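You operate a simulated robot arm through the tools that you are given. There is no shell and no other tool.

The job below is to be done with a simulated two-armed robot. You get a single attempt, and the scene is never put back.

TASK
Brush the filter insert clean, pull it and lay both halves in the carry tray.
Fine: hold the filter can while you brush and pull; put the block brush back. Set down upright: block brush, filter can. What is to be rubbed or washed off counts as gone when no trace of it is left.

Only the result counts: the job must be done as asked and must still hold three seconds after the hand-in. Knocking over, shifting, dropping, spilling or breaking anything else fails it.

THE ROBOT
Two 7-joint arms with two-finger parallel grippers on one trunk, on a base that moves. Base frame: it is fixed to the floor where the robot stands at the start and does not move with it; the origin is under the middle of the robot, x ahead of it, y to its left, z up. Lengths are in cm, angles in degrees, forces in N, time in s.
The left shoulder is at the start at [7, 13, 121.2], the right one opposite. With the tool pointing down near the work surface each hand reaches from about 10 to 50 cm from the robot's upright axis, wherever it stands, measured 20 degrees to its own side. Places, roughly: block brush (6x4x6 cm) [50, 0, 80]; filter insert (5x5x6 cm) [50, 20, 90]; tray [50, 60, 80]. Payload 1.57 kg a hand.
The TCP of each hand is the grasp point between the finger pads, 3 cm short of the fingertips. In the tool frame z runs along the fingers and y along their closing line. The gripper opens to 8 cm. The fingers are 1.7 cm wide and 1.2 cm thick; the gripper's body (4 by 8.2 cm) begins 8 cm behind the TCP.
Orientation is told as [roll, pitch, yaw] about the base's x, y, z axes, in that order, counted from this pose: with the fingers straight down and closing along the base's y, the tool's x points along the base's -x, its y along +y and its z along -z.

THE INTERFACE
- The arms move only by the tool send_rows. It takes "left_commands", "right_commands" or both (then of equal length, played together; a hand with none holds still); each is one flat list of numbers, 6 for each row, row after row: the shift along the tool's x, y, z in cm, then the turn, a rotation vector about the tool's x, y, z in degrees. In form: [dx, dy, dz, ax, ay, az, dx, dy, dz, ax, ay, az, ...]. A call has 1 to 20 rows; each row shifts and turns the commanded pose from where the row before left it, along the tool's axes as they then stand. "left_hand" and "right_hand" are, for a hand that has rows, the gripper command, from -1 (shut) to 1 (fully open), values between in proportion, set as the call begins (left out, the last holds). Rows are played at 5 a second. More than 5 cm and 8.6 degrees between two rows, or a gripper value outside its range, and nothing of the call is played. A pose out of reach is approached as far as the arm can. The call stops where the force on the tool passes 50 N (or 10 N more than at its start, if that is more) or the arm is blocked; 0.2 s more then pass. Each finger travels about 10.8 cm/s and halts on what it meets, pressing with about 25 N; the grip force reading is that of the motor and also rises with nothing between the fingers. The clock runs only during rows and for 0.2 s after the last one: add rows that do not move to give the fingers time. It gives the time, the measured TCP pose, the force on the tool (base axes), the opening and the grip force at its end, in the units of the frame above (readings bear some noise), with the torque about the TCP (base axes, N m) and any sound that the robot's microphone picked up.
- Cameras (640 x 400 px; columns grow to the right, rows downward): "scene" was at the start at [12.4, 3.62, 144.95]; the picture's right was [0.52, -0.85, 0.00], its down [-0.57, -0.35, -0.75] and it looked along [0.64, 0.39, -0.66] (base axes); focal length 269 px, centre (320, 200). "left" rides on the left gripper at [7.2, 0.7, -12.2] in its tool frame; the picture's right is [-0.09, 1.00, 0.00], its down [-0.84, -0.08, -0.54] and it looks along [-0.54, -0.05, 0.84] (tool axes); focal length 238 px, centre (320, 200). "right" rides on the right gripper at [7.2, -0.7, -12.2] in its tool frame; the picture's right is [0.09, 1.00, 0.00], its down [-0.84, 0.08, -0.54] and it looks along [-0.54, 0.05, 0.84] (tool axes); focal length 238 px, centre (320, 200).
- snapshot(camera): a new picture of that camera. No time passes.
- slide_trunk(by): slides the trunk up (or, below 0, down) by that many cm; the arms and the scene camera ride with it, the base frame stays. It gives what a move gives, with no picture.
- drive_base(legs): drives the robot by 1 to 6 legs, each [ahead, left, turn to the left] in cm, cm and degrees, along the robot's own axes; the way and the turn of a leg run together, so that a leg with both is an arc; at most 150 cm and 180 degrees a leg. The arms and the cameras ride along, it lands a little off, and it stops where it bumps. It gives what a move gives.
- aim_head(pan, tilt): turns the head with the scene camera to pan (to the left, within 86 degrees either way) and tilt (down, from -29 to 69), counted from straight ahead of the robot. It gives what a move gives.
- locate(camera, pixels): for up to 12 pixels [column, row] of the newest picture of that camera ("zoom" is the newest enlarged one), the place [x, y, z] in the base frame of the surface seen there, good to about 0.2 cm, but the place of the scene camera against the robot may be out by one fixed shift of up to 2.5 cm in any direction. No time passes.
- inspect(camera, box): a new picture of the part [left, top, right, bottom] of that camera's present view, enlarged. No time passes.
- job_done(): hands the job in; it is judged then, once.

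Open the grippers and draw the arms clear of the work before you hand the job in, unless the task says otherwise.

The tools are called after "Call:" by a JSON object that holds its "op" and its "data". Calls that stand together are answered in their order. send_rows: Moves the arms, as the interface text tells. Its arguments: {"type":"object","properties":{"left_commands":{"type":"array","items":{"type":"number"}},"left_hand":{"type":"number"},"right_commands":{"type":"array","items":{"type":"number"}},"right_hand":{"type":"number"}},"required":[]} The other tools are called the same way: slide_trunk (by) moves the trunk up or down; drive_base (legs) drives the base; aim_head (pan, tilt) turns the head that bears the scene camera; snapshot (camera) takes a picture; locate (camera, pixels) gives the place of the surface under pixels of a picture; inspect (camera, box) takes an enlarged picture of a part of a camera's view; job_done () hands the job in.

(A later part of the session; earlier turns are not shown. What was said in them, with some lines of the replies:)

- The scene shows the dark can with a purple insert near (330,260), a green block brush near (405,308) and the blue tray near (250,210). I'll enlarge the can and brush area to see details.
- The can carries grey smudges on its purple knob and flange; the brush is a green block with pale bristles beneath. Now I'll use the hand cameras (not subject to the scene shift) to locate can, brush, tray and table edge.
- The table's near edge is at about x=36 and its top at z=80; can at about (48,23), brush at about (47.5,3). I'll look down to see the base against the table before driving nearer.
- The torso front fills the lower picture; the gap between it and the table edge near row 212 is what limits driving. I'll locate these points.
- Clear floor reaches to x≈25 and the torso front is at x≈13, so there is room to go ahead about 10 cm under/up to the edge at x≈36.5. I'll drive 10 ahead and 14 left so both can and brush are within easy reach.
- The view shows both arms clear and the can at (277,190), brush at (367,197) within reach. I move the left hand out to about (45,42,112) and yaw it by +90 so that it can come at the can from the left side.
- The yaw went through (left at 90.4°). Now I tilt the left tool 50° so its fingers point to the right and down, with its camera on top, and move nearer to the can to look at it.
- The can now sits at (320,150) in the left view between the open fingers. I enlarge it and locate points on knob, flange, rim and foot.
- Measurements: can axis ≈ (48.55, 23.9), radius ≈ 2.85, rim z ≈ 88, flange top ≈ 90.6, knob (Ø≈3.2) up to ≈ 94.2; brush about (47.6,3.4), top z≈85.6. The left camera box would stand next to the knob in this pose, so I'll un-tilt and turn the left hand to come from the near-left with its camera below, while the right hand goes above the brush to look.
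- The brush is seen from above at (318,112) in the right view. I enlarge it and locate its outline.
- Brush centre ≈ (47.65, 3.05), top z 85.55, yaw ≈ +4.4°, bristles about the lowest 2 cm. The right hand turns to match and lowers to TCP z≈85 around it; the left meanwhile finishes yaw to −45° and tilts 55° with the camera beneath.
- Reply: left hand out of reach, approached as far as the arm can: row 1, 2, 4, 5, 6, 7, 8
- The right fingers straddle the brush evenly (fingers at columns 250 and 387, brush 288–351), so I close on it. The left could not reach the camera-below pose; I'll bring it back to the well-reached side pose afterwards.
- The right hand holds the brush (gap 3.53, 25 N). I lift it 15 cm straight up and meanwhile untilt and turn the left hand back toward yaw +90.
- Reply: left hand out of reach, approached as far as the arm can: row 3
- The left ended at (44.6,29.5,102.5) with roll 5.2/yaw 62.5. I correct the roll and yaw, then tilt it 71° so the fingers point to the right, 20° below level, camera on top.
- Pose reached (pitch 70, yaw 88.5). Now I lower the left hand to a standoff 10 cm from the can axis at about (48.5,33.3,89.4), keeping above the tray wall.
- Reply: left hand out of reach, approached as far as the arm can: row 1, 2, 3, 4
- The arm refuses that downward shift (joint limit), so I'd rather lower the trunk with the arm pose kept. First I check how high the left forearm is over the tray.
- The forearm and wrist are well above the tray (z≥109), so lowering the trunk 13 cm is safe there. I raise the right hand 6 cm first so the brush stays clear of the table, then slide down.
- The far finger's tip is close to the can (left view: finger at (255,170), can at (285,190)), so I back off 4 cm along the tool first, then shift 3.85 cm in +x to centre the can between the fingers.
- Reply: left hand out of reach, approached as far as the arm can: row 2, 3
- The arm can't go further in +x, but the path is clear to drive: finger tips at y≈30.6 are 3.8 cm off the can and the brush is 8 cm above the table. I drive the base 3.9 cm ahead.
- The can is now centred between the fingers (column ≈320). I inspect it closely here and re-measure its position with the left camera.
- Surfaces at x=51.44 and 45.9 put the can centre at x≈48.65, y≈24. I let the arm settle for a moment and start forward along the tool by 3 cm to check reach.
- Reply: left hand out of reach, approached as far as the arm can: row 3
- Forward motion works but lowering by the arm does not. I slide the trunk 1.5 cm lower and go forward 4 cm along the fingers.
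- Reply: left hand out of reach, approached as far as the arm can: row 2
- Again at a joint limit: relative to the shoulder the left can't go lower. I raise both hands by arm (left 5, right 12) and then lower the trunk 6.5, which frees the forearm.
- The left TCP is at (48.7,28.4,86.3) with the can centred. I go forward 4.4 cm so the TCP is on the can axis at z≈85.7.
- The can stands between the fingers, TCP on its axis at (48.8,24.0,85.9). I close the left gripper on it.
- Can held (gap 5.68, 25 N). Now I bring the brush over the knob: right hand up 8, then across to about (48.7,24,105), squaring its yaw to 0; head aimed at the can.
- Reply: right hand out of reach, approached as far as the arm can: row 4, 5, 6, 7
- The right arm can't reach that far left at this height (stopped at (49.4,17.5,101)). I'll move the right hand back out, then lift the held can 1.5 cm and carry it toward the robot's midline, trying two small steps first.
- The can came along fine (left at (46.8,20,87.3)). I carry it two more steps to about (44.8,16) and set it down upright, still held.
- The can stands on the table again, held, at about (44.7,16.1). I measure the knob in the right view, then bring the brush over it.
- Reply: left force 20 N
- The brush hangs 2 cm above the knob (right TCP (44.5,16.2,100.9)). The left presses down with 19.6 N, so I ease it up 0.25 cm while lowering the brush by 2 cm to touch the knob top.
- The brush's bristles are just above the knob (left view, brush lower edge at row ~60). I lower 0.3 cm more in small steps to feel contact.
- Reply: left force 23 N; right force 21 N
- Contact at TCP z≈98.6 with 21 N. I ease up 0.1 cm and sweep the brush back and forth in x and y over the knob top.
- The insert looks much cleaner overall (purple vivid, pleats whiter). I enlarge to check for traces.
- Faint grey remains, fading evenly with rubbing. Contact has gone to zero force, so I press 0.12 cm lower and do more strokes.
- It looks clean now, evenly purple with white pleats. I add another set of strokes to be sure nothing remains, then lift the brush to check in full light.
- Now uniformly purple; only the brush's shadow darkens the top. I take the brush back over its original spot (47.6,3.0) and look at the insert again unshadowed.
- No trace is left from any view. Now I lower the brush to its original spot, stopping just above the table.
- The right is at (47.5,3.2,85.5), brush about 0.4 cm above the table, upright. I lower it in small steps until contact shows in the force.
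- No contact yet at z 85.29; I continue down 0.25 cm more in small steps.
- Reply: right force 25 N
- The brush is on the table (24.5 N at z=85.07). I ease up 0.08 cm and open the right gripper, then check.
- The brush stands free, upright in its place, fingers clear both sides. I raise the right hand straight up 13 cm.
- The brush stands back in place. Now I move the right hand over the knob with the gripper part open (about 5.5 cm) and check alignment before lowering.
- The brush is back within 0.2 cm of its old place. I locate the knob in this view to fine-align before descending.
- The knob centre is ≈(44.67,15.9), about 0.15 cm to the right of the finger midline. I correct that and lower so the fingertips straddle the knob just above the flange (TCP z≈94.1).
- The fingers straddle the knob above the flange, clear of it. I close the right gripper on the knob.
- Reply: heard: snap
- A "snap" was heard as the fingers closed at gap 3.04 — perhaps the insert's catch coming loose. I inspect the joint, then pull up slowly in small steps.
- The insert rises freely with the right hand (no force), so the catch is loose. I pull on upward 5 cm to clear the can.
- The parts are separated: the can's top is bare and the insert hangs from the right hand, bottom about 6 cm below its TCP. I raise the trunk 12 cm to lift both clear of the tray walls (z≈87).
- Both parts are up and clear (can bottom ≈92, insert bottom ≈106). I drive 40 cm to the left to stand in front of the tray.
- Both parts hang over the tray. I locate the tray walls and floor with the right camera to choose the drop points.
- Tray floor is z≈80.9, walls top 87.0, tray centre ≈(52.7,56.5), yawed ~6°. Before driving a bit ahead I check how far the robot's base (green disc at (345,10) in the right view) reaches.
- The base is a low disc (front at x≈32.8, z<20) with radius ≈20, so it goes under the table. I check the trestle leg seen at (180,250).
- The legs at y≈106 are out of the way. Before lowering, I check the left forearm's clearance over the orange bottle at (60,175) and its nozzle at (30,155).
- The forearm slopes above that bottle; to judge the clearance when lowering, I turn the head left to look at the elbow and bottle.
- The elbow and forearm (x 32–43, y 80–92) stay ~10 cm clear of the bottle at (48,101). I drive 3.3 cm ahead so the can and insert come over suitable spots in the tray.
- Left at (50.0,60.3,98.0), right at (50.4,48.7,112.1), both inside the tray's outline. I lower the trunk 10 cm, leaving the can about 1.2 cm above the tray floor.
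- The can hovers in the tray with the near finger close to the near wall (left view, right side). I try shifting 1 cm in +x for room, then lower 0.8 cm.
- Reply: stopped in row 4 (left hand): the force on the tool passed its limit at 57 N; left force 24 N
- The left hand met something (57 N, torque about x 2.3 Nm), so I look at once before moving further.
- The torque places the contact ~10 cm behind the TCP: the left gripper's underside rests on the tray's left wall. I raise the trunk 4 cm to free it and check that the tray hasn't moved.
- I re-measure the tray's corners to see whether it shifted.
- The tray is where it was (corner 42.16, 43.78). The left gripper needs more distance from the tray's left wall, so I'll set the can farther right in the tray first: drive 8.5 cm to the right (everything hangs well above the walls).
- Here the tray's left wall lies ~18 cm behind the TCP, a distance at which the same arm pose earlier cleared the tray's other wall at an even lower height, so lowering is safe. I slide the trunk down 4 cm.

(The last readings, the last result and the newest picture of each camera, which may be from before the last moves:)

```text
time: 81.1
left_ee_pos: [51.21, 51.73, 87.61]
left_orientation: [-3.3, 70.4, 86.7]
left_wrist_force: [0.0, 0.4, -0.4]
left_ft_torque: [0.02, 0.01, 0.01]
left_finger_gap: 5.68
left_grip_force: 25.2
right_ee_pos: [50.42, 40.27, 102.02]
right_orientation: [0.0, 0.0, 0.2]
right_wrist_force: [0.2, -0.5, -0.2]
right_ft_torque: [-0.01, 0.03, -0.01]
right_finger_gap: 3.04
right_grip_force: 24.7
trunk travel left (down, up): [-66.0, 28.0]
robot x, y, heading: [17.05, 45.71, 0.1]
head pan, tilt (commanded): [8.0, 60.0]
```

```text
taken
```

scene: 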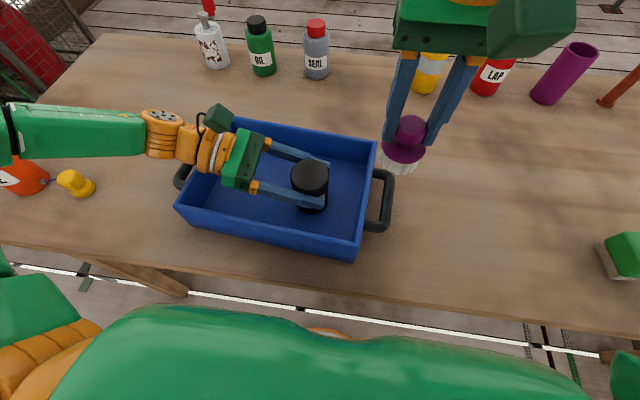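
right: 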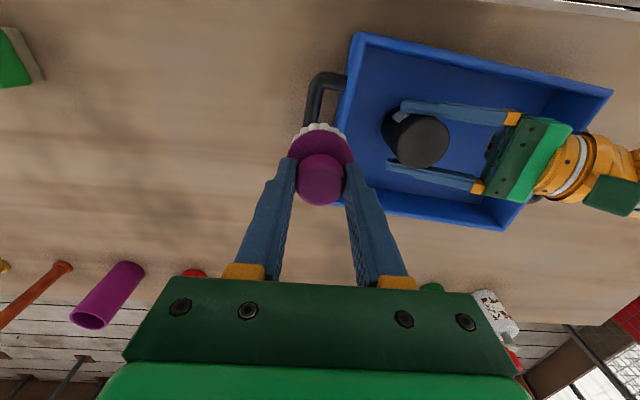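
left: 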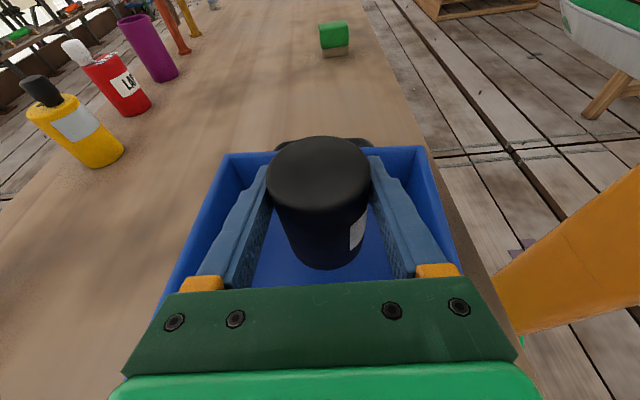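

No contact, TCP z=87.6, can ~0.8 cm above the tray floor. I lower the trunk another 0.5 cm and read the force.

Call:
{"op": "slide_trunk", "data": {"by": -0.5}}

```text
time: 81.6
left_ee_pos: [51.22, 51.89, 87.16]
left_orientation: [-3.4, 70.5, 86.9]
left_wrist_force: [0.7, 0.4, -0.8]
left_ft_torque: [0.01, 0.02, -0.01]
left_finger_gap: 5.68
left_grip_force: 25.3
right_ee_pos: [50.45, 40.46, 101.53]
right_orientation: [0.0, 0.0, 0.2]
right_wrist_force: [-0.2, 0.3, -0.9]
right_ft_torque: [0.0, 0.01, 0.0]
right_finger_gap: 3.05
right_grip_force: 24.2
trunk travel left (down, up): [-65.5, 28.5]
robot x, y, heading: [17.0, 45.81, 0.1]
head pan, tilt (commanded): [8.0, 60.0]
```

Still free at z=87.16; another 0.3 cm down.

Call:
{"op": "slide_trunk", "data": {"by": -0.3}}

Call:
{"op": "snapshot", "data": {"camera": "left"}}

```text
time: 82.2
left_ee_pos: [51.18, 51.86, 86.88]
left_orientation: [-3.7, 70.5, 86.5]
left_wrist_force: [2.5, 2.2, 10.3]
left_ft_torque: [0.06, 0.18, -0.04]
left_finger_gap: 5.71
left_grip_force: 25.2
right_ee_pos: [50.35, 40.3, 101.39]
right_orientation: [-0.1, -0.1, 0.2]
right_wrist_force: [0.0, 0.5, -0.7]
right_ft_torque: [0.0, 0.03, 0.0]
right_finger_gap: 3.04
right_grip_force: 24.8
trunk travel left (down, up): [-65.2, 28.8]
robot x, y, heading: [17.16, 45.56, 0.1]
head pan, tilt (commanded): [8.0, 60.0]
```

```text
taken
```

left: 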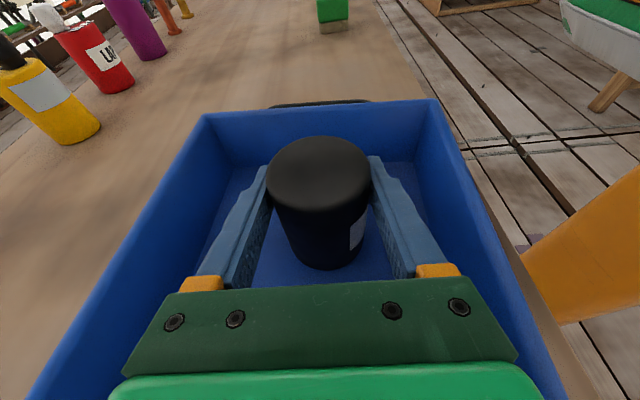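

The can rests on the tray floor (10 N, force straight below). I open the left gripper and check.

Call:
{"op": "send_rows", "data": {"left_commands": [0, 0, 0, 0, 0, 0, 0, 0, 0, 0, 0, 0, 0, 0, 0, 0, 0, 0], "left_hand": 1}}

Call:
{"op": "snapshot", "data": {"camera": "left"}}

Call:
{"op": "snapshot", "data": {"camera": "scene"}}

```text
time: 83.0
left_ee_pos: [51.29, 51.81, 86.73]
left_orientation: [-3.5, 70.4, 86.8]
left_wrist_force: [-0.7, -0.2, 0.2]
left_ft_torque: [0.0, -0.02, -0.01]
left_finger_gap: 8.0
left_grip_force: 0.0
right_ee_pos: [50.51, 40.31, 101.37]
right_orientation: [0.0, 0.0, 0.3]
right_wrist_force: [-0.2, 0.0, -0.7]
right_ft_torque: [0.0, -0.01, 0.02]
right_finger_gap: 3.04
right_grip_force: 24.7
trunk travel left (down, up): [-65.2, 28.8]
robot x, y, heading: [16.97, 45.74, 0.2]
head pan, tilt (commanded): [8.0, 60.0]
```

```text
taken
```

left: 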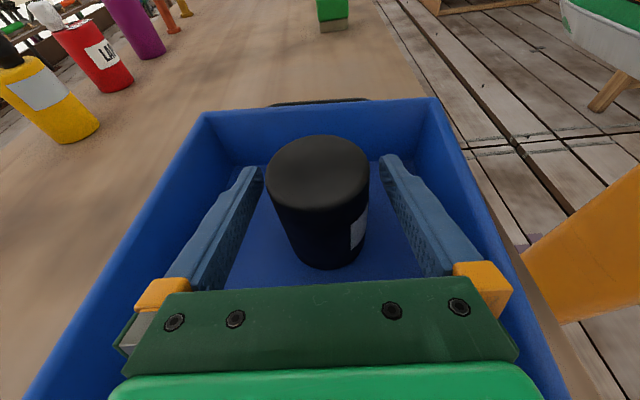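

```text
taken
```

scene: 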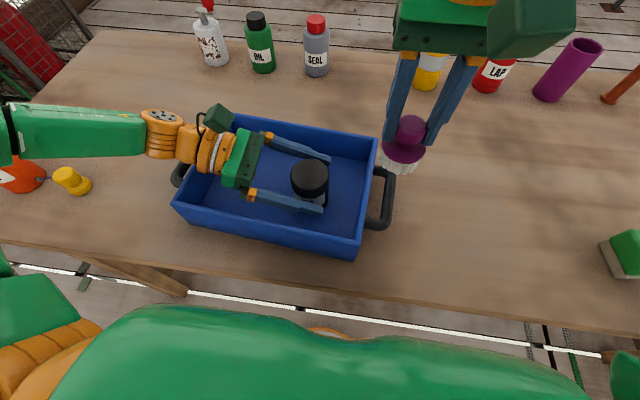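

The can stands free and upright between the open fingers. I raise the trunk 8 cm straight up to lift the open fingers off the can.

Call:
{"op": "slide_trunk", "data": {"by": 8}}

Call:
{"op": "snapshot", "data": {"camera": "left"}}

Call:
{"op": "snapshot", "data": {"camera": "right"}}

```text
time: 84.1
left_ee_pos: [51.38, 51.79, 94.86]
left_orientation: [-3.5, 70.5, 86.7]
left_wrist_force: [0.5, 0.3, 0.5]
left_ft_torque: [-0.01, 0.0, 0.02]
left_finger_gap: 7.99
left_grip_force: 0.0
right_ee_pos: [50.48, 40.23, 109.37]
right_orientation: [-0.1, 0.0, 0.2]
right_wrist_force: [0.0, -0.1, -0.7]
right_ft_torque: [0.04, 0.0, -0.02]
right_finger_gap: 3.03
right_grip_force: 25.2
trunk travel left (down, up): [-73.2, 20.8]
robot x, y, heading: [17.42, 45.57, 0.3]
head pan, tilt (commanded): [8.0, 60.0]
```

```text
taken
```

left: 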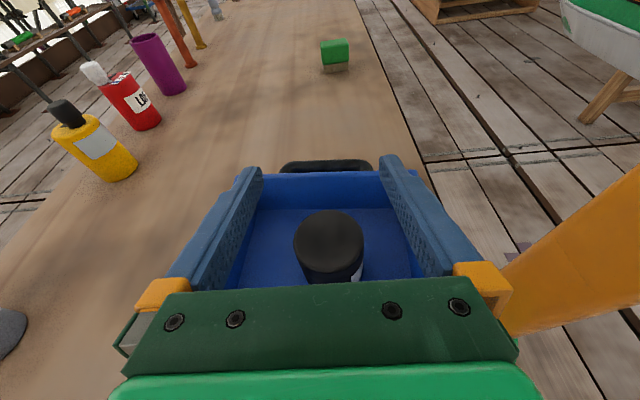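

```text
taken
```

right: 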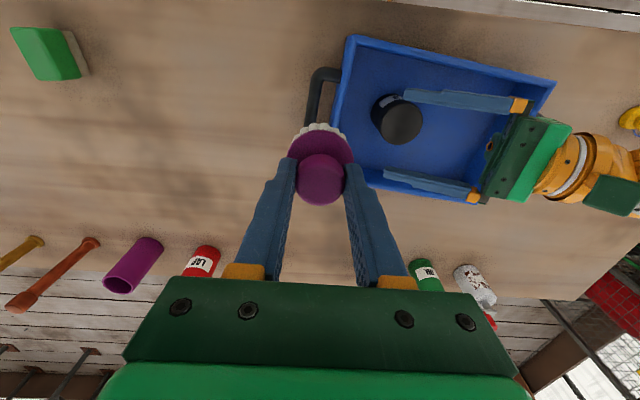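

The can stands alone in the tray. I draw the left hand up and back (about +5 in y, +8 in z) to get it and its forearm well clear before driving on.

Call:
{"op": "send_rows", "data": {"left_commands": [2.5, 0, -0.9, 0, 0, 0, 2.5, 0, -0.9, 0, 0, 0, 1.0, 0, -2.8, 0, 0, 0, 0, 0, -2.8, 0, 0, 0], "left_hand": 1}}

Call:
{"op": "aim_head", "data": {"pan": 50, "tilt": 42}}

Call:
{"op": "snapshot", "data": {"camera": "scene"}}

```text
time: 85.1
left_ee_pos: [51.05, 57.06, 102.99]
left_orientation: [-3.4, 70.5, 86.9]
left_wrist_force: [0.0, 0.7, -0.3]
left_ft_torque: [-0.01, -0.01, 0.0]
left_finger_gap: 8.0
left_grip_force: 0.0
right_ee_pos: [50.46, 40.45, 109.24]
right_orientation: [0.0, -0.1, 0.2]
right_wrist_force: [-0.1, -0.2, -0.8]
right_ft_torque: [0.0, 0.01, -0.01]
right_finger_gap: 3.09
right_grip_force: 25.6
trunk travel left (down, up): [-73.2, 20.8]
robot x, y, heading: [16.93, 45.83, 0.4]
head pan, tilt (commanded): [8.0, 60.0]
```

```text
time: 86.2
left_ee_pos: [51.08, 56.8, 102.95]
left_orientation: [-3.4, 70.4, 86.8]
left_wrist_force: [0.0, 0.4, 0.3]
left_ft_torque: [0.01, -0.03, 0.02]
left_finger_gap: 8.0
left_grip_force: 0.2
right_ee_pos: [50.44, 40.39, 109.29]
right_orientation: [0.0, 0.0, 0.2]
right_wrist_force: [0.7, 1.4, -0.7]
right_ft_torque: [0.01, 0.04, 0.01]
right_finger_gap: 3.02
right_grip_force: 24.9
trunk travel left (down, up): [-73.2, 20.8]
robot x, y, heading: [16.76, 45.68, 0.2]
head pan, tilt (commanded): [50.0, 42.0]
```

```text
taken
```

scene: 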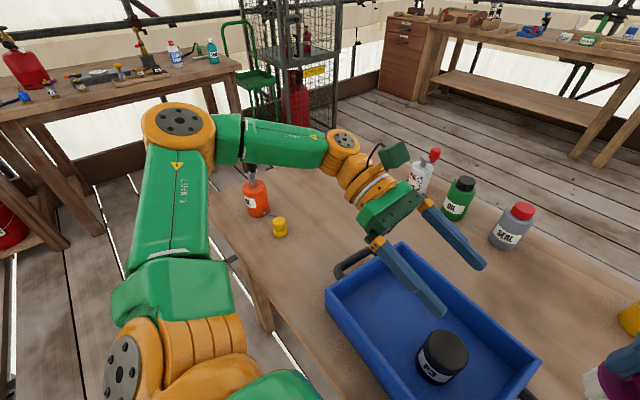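

I check the forearm height against the bottle's nozzle (at (251,175)) before driving left.

Call:
{"op": "locate", "data": {"camera": "scene", "pixels": [[251, 172], [253, 182], [255, 200], [280, 160], [240, 155], [300, 165], [345, 165], [210, 160], [180, 120], [345, 140], [420, 180], [280, 227]]}}

Call:
{"op": "inspect", "data": {"camera": "scene", "box": [200, 100, 360, 260]}}

```text
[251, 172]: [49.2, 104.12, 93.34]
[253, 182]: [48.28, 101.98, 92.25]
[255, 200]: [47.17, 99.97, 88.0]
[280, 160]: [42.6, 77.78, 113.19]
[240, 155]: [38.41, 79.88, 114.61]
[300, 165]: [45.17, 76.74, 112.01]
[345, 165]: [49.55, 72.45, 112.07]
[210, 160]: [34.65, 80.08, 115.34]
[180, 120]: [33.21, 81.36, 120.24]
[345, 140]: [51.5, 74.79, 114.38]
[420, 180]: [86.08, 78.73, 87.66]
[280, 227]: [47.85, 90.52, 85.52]
```

```text
2.50 times, centred on (280, 180) of scene
```

zoom: 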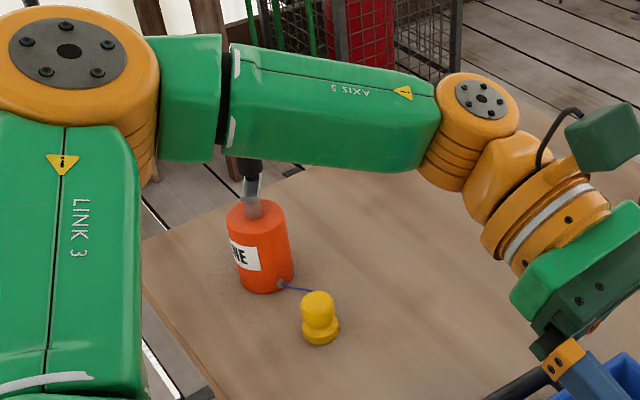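

The forearm (underside z≥108) passes well over the bottle (top <98). I drive 20.2 cm to the left so the insert comes over the free left part of the tray.

Call:
{"op": "drive_base", "data": {"legs": [[0, 20.2, 0]]}}

Call:
{"op": "aim_head", "data": {"pan": -3, "tilt": 60}}

Call:
{"op": "snapshot", "data": {"camera": "scene"}}

Call:
{"op": "snapshot", "data": {"camera": "right"}}

```text
time: 87.8
left_ee_pos: [51.05, 76.7, 103.0]
left_orientation: [-3.4, 70.3, 86.8]
left_wrist_force: [-0.8, -0.3, 0.4]
left_ft_torque: [0.0, -0.07, -0.01]
left_finger_gap: 8.0
left_grip_force: 0.1
right_ee_pos: [50.34, 60.2, 109.19]
right_orientation: [0.1, 0.1, 0.1]
right_wrist_force: [0.4, -0.6, -0.3]
right_ft_torque: [0.03, 0.0, 0.0]
right_finger_gap: 3.04
right_grip_force: 24.9
trunk travel left (down, up): [-73.2, 20.8]
robot x, y, heading: [16.65, 65.7, 0.3]
head pan, tilt (commanded): [50.0, 42.0]
```

```text
time: 89.0
left_ee_pos: [50.99, 76.98, 102.91]
left_orientation: [-3.4, 70.4, 86.7]
left_wrist_force: [0.0, 1.3, 0.6]
left_ft_torque: [-0.02, -0.01, 0.01]
left_finger_gap: 8.0
left_grip_force: 0.0
right_ee_pos: [50.29, 60.42, 109.16]
right_orientation: [0.0, 0.0, 0.1]
right_wrist_force: [-0.5, -0.2, -0.2]
right_ft_torque: [-0.02, -0.01, 0.01]
right_finger_gap: 3.05
right_grip_force: 25.2
trunk travel left (down, up): [-73.2, 20.8]
robot x, y, heading: [17.22, 65.81, 0.1]
head pan, tilt (commanded): [-3.0, 60.0]
```

```text
taken
```

scene: 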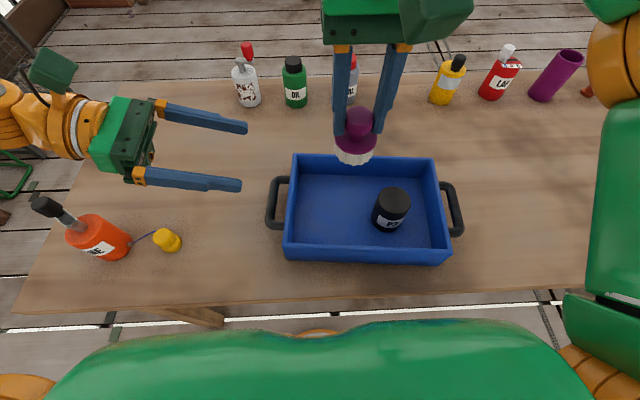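

```text
taken
```

right: 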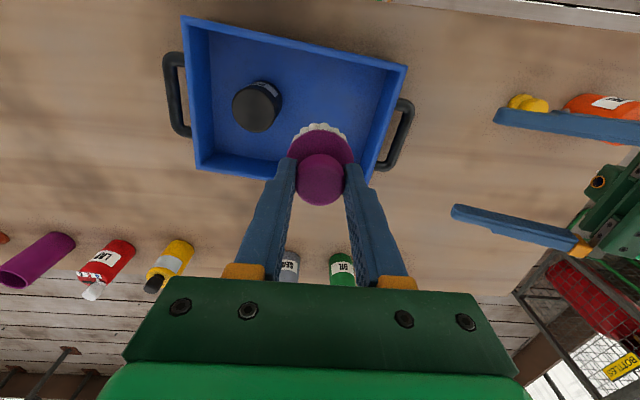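

The insert is over the free left part of the tray at (50.3,60.4). I lower the right arm 20 cm with a small shift to (51.3,60.9).

Call:
{"op": "send_rows", "data": {"right_commands": [-0.5, 0.25, 4, 0, 0, 0, -0.5, 0.25, 4, 0, 0, 0, 0, 0, 4, 0, 0, 0, 0, 0, 4, 0, 0, 0, 0, 0, 3, 0, 0, 0, 0, 0, 1, 0, 0, 0], "right_hand": -1}}

Call:
{"op": "snapshot", "data": {"camera": "right"}}

Call:
{"op": "inspect", "data": {"camera": "scene", "box": [250, 120, 480, 280]}}

```text
time: 90.4
left_ee_pos: [50.98, 77.03, 102.93]
left_orientation: [-3.4, 70.4, 86.8]
left_wrist_force: [-0.1, -0.1, -0.2]
left_ft_torque: [0.0, 0.02, 0.01]
left_finger_gap: 8.01
left_grip_force: 0.0
right_ee_pos: [51.3, 60.93, 89.25]
right_orientation: [0.0, 0.0, 0.2]
right_wrist_force: [-0.4, -0.7, 0.3]
right_ft_torque: [0.0, 0.03, 0.0]
right_finger_gap: 3.0
right_grip_force: 25.2
trunk travel left (down, up): [-73.2, 20.8]
robot x, y, heading: [16.37, 65.95, 0.1]
head pan, tilt (commanded): [-3.0, 60.0]
```

```text
taken
```

right: 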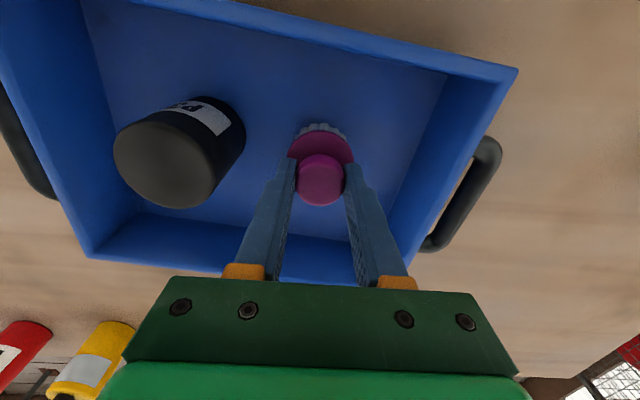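

```text
2.50 times, centred on (365, 200) of scene
```

zoom: 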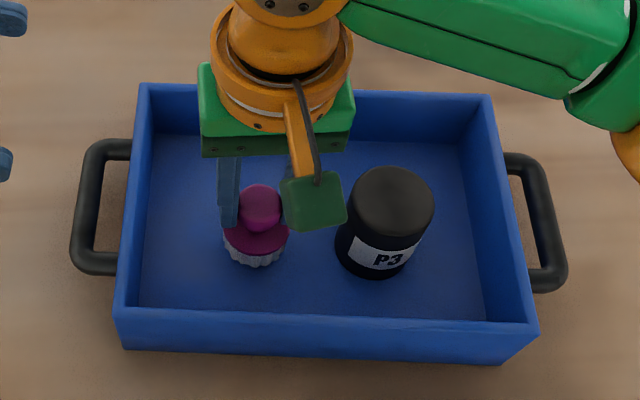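

Both are well inside the tray. The insert hangs about 2 cm above the floor; I lower 1.6 cm, then feel for contact.

Call:
{"op": "send_rows", "data": {"right_commands": [0, 0, 0.8, 0, 0, 0, 0, 0, 0.5, 0, 0, 0, 0, 0, 0.3, 0, 0, 0], "right_hand": -1}}

```text
time: 91.2
left_ee_pos: [51.09, 76.93, 102.88]
left_orientation: [-3.3, 70.4, 86.9]
left_wrist_force: [-0.3, 0.5, -0.2]
left_ft_torque: [-0.03, 0.0, -0.02]
left_finger_gap: 7.98
left_grip_force: 0.1
right_ee_pos: [51.28, 60.86, 87.66]
right_orientation: [-0.1, -0.1, 0.1]
right_wrist_force: [0.0, 0.5, -0.3]
right_ft_torque: [-0.01, -0.02, -0.01]
right_finger_gap: 3.02
right_grip_force: 25.9
trunk travel left (down, up): [-73.2, 20.8]
robot x, y, heading: [16.97, 66.17, 0.3]
head pan, tilt (commanded): [-3.0, 60.0]
```

Still free at z=87.66; I go down 0.6 cm more in small steps.

Call:
{"op": "send_rows", "data": {"right_commands": [0, 0, 0.2, 0, 0, 0, 0, 0, 0.2, 0, 0, 0, 0, 0, 0.15, 0, 0, 0, 0, 0, 0, 0, 0, 0], "right_hand": -1}}

```text
time: 92.2
left_ee_pos: [50.99, 76.94, 103.07]
left_orientation: [-3.5, 70.4, 86.7]
left_wrist_force: [0.8, -0.2, -0.1]
left_ft_torque: [-0.01, 0.01, 0.01]
left_finger_gap: 7.99
left_grip_force: 0.1
right_ee_pos: [51.43, 60.92, 87.23]
right_orientation: [0.0, -0.1, 0.1]
right_wrist_force: [2.7, -0.7, 9.9]
right_ft_torque: [-0.06, -0.01, -0.03]
right_finger_gap: 3.02
right_grip_force: 25.1
trunk travel left (down, up): [-73.2, 20.8]
robot x, y, heading: [16.81, 66.1, 0.2]
head pan, tilt (commanded): [-3.0, 60.0]
```

The insert touches the tray floor (9.9 N at z=87.2). I open the right gripper part way (gap 5 cm) to release it.

Call:
{"op": "send_rows", "data": {"right_commands": [0, 0, 0, 0, 0, 0, 0, 0, 0, 0, 0, 0, 0, 0, 0, 0, 0, 0], "right_hand": 0.25}}

Call:
{"op": "snapshot", "data": {"camera": "right"}}

Call:
{"op": "inspect", "data": {"camera": "scene", "box": [250, 120, 480, 280]}}

```text
time: 93.0
left_ee_pos: [50.99, 76.99, 102.91]
left_orientation: [-3.3, 70.4, 86.9]
left_wrist_force: [0.0, 0.4, -0.6]
left_ft_torque: [0.01, -0.02, -0.01]
left_finger_gap: 7.99
left_grip_force: 0.0
right_ee_pos: [51.34, 60.87, 87.1]
right_orientation: [-0.1, 0.0, 0.1]
right_wrist_force: [-1.5, 0.4, -0.2]
right_ft_torque: [0.01, 0.0, -0.01]
right_finger_gap: 5.01
right_grip_force: 0.0
trunk travel left (down, up): [-73.2, 20.8]
robot x, y, heading: [16.95, 65.9, 0.3]
head pan, tilt (commanded): [-3.0, 60.0]
```

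```text
taken
```

right: 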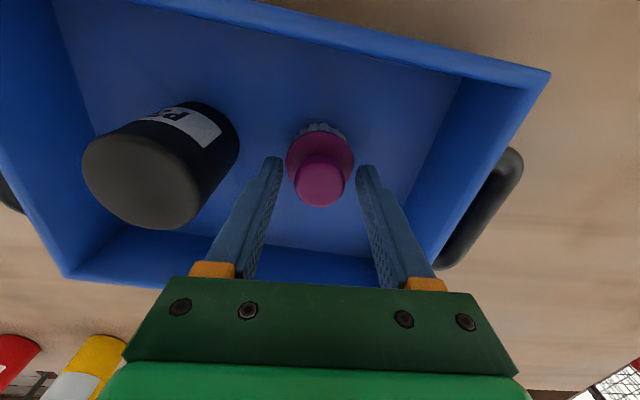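

```text
2.50 times, centred on (365, 200) of scene
```

zoom: 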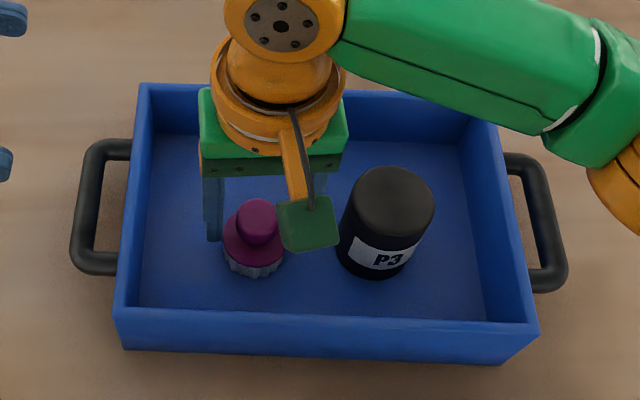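

The insert stands free on the tray floor next to the can. I raise the right hand straight up, slowly at first.

Call:
{"op": "send_rows", "data": {"right_commands": [0, 0, -1, 0, 0, 0, 0, 0, -3, 0, 0, 0, 0, 0, -4, 0, 0, 0, 0, 0, -4, 0, 0, 0, 0, 0, -4, 0, 0, 0, 0, 0, -4, 0, 0, 0], "right_hand": 0.25}}

Call:
{"op": "slide_trunk", "data": {"by": 12}}

Call:
{"op": "snapshot", "data": {"camera": "scene"}}

Call:
{"op": "snapshot", "data": {"camera": "right"}}

```text
time: 94.4
left_ee_pos: [51.06, 76.95, 102.96]
left_orientation: [-3.6, 70.4, 86.7]
left_wrist_force: [0.3, 0.2, 0.0]
left_ft_torque: [0.01, 0.03, 0.01]
left_finger_gap: 8.02
left_grip_force: 0.1
right_ee_pos: [51.39, 60.93, 107.12]
right_orientation: [0.1, 0.0, 0.1]
right_wrist_force: [0.6, -0.9, 0.6]
right_ft_torque: [0.0, -0.04, -0.01]
right_finger_gap: 5.03
right_grip_force: 0.0
trunk travel left (down, up): [-73.2, 20.8]
robot x, y, heading: [17.01, 65.65, 0.1]
head pan, tilt (commanded): [-3.0, 60.0]
```

```text
time: 95.9
left_ee_pos: [51.1, 76.94, 114.94]
left_orientation: [-3.4, 70.5, 86.9]
left_wrist_force: [0.1, 0.7, 0.3]
left_ft_torque: [0.01, 0.02, -0.05]
left_finger_gap: 8.01
left_grip_force: 0.1
right_ee_pos: [51.42, 60.89, 119.01]
right_orientation: [0.0, 0.0, 0.1]
right_wrist_force: [-0.2, -0.2, 0.4]
right_ft_torque: [-0.01, -0.02, 0.03]
right_finger_gap: 5.0
right_grip_force: 0.1
trunk travel left (down, up): [-85.2, 8.8]
robot x, y, heading: [17.03, 66.11, 0.3]
head pan, tilt (commanded): [-3.0, 60.0]
```

```text
taken
```

scene: 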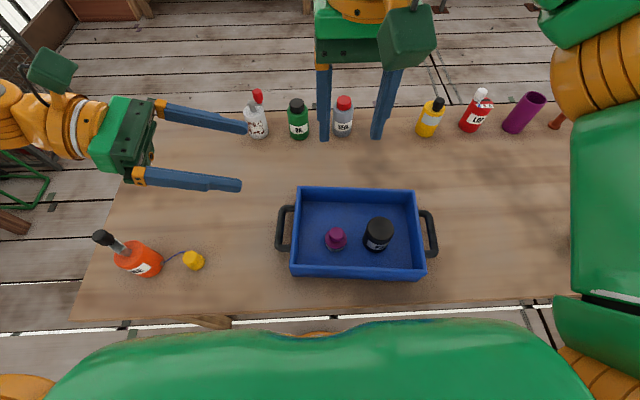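

```text
taken
```

right: 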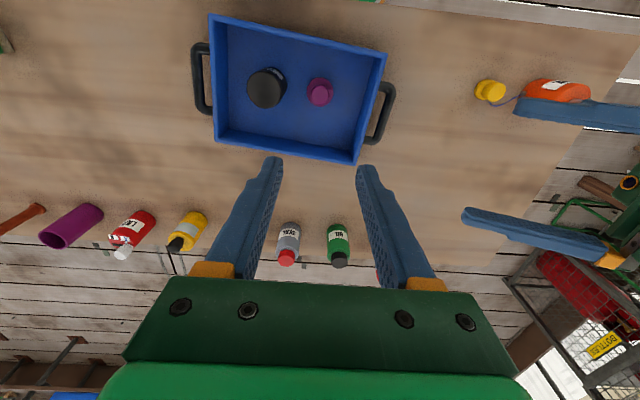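

Both halves stand in the tray: insert at (335,238), can at (378,233), upright. I inspect them closely, then draw away.

Call:
{"op": "inspect", "data": {"camera": "scene", "box": [270, 175, 450, 295]}}

Call:
{"op": "inspect", "data": {"camera": "right", "box": [180, 5, 410, 175]}}

Call:
{"op": "locate", "data": {"camera": "right", "pixels": [[211, 17], [385, 55], [355, 162], [217, 140], [265, 85], [320, 90], [250, 110], [300, 60]]}}

```text
3.33 times, centred on (360, 235) of scene
```

zoom: 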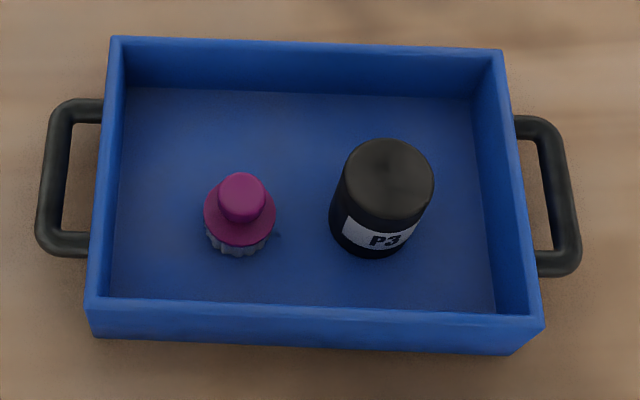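

```text
2.35 times, centred on (295, 90) of right
```

zoom: 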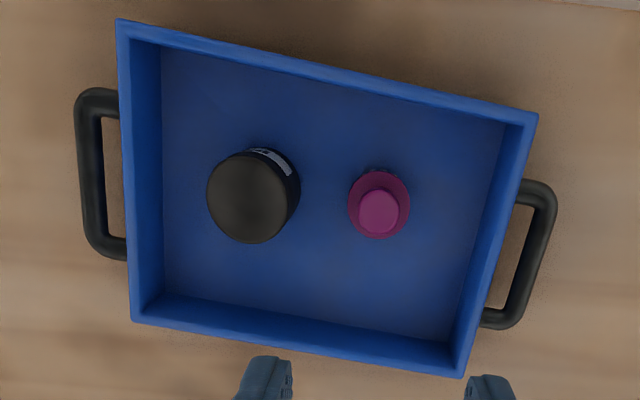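

```text
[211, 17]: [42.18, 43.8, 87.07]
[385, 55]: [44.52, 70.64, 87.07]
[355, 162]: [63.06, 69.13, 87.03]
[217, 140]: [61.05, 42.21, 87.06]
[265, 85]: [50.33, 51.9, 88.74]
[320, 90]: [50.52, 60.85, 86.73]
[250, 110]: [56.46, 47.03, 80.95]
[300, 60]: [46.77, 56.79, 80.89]
```

Tray unmoved, can and insert upright and clean. I drive back to the right and away from the table (arms high at z≈115–119) and then check the brush.

Call:
{"op": "drive_base", "data": {"legs": [[0, -50, 0], [-14, 0, 0]]}}

Call:
{"op": "send_rows", "data": {"right_commands": [0, 0, 0, 0, 0, 0, 0, 0, 0, 0, 0, 0], "right_hand": 1}}

Call:
{"op": "aim_head", "data": {"pan": 5, "tilt": 55}}

Call:
{"op": "snapshot", "data": {"camera": "scene"}}

Call:
{"op": "snapshot", "data": {"camera": "right"}}

```text
time: 99.8
left_ee_pos: [37.5, 26.66, 114.78]
left_orientation: [-2.9, 70.3, 87.3]
left_wrist_force: [0.3, -0.1, -0.1]
left_ft_torque: [0.0, 0.04, 0.0]
left_finger_gap: 7.98
left_grip_force: 0.0
right_ee_pos: [37.94, 10.59, 118.98]
right_orientation: [0.0, 0.2, 0.3]
right_wrist_force: [-0.3, -0.7, -0.1]
right_ft_torque: [0.0, 0.03, 0.01]
right_finger_gap: 5.01
right_grip_force: 0.0
trunk travel left (down, up): [-85.2, 8.8]
robot x, y, heading: [2.92, 15.4, 0.2]
head pan, tilt (commanded): [-3.0, 60.0]
```

```text
time: 100.4
left_ee_pos: [37.33, 26.53, 114.89]
left_orientation: [-3.3, 70.5, 87.0]
left_wrist_force: [1.7, -0.3, 0.0]
left_ft_torque: [0.0, 0.02, -0.05]
left_finger_gap: 8.02
left_grip_force: 0.0
right_ee_pos: [37.77, 10.53, 119.07]
right_orientation: [0.0, 0.1, 0.2]
right_wrist_force: [1.0, 0.3, -0.5]
right_ft_torque: [-0.03, -0.01, -0.03]
right_finger_gap: 7.98
right_grip_force: 0.1
trunk travel left (down, up): [-85.2, 8.8]
robot x, y, heading: [3.09, 15.29, 0.2]
head pan, tilt (commanded): [-3.0, 60.0]
```

```text
time: 101.1
left_ee_pos: [37.33, 26.81, 114.92]
left_orientation: [-3.5, 70.3, 86.9]
left_wrist_force: [-0.6, 1.4, 0.2]
left_ft_torque: [-0.01, 0.02, 0.0]
left_finger_gap: 8.0
left_grip_force: 0.0
right_ee_pos: [37.61, 10.58, 119.2]
right_orientation: [0.0, 0.0, 0.1]
right_wrist_force: [0.9, -0.3, 0.4]
right_ft_torque: [0.0, -0.03, 0.0]
right_finger_gap: 8.0
right_grip_force: 0.1
trunk travel left (down, up): [-85.2, 8.8]
robot x, y, heading: [3.03, 15.53, 0.4]
head pan, tilt (commanded): [5.0, 55.0]
```

```text
taken
```

scene: 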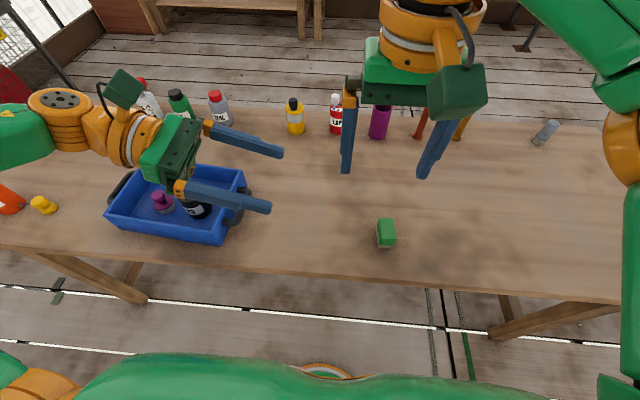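

```text
taken
```

right: 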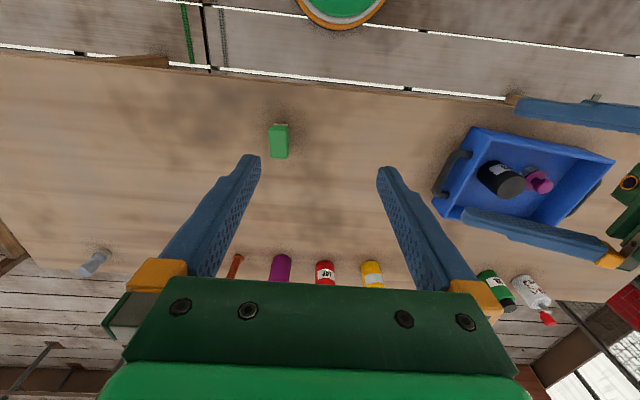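

Everything stands as it should: tray with can and insert, brush upright at (386,232). One last check of the brush and tray in close-up before handing in.

Call:
{"op": "locate", "data": {"camera": "right", "pixels": [[279, 128], [279, 140], [279, 155], [270, 140], [288, 140], [502, 180], [540, 180]]}}

Call:
{"op": "inspect", "data": {"camera": "scene", "box": [90, 150, 290, 260]}}

Call:
{"op": "inspect", "data": {"camera": "scene", "box": [340, 200, 440, 270]}}

```text
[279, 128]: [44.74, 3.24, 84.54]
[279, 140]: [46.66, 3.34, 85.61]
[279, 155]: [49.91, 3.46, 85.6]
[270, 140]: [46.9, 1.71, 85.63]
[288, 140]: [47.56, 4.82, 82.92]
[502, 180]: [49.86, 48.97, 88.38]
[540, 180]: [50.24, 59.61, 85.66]
```

```text
3.20 times, centred on (190, 205) of scene
```

zoom: 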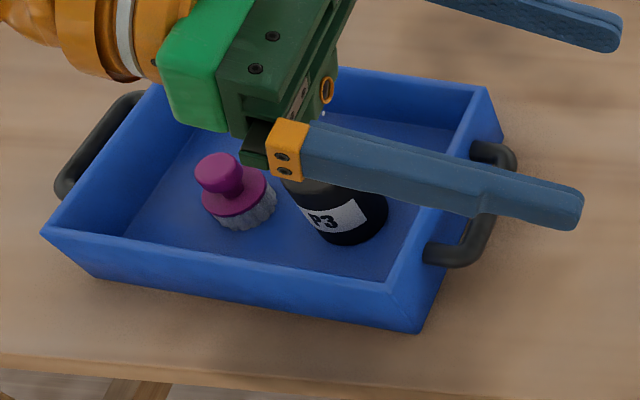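

```text
5.71 times, centred on (390, 235) of scene
```

zoom: 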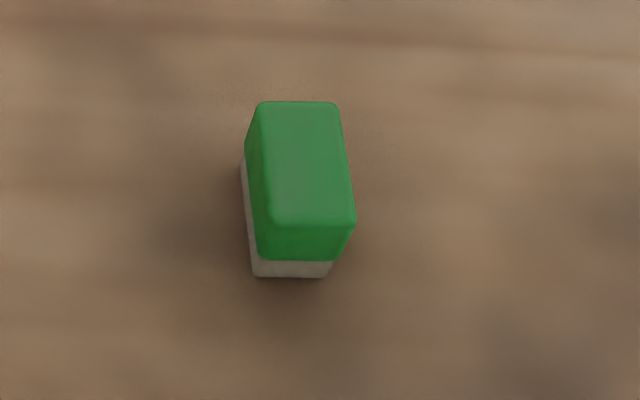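

The brush is upright at its old place (≈(47.5,3.2)). The can and the clean insert stand in the tray, and both grippers are open and well clear. I hand in the job.

Call:
{"op": "job_done", "data": {}}

```text
The job is handed in.
```

The job is handed in. The filter insert is brushed clean, and both it and the can are in the carry tray. No verdict had come back when I wrote this.

- **Brushing:** I held the can with the left hand and brushed the insert's knob with the right. The grime faded over the whole insert. Close-ups showed no trace left, though I did not look at the insert's far side.
- **Pulling:** I held the can throughout. A snap was heard as the right fingers closed on the knob, and after that the insert lifted off with no force.
- **In the tray:** The can stands upright at about (51, 52). The insert stands next to it at about (51, 61).
- **Brush:** It is back upright within about 0.2 cm of its old spot.
- **Contact with the tray:** On my first try at setting down the can, the left gripper touched the tray's left wall at 57 N. I backed off at once. The near corner measured afterwards was where it had been before.

I also moved the can about 9 cm across the table before brushing, because the right arm could not reach it where it stood. The grippers are open and the arms are clear of the work, well above the table.
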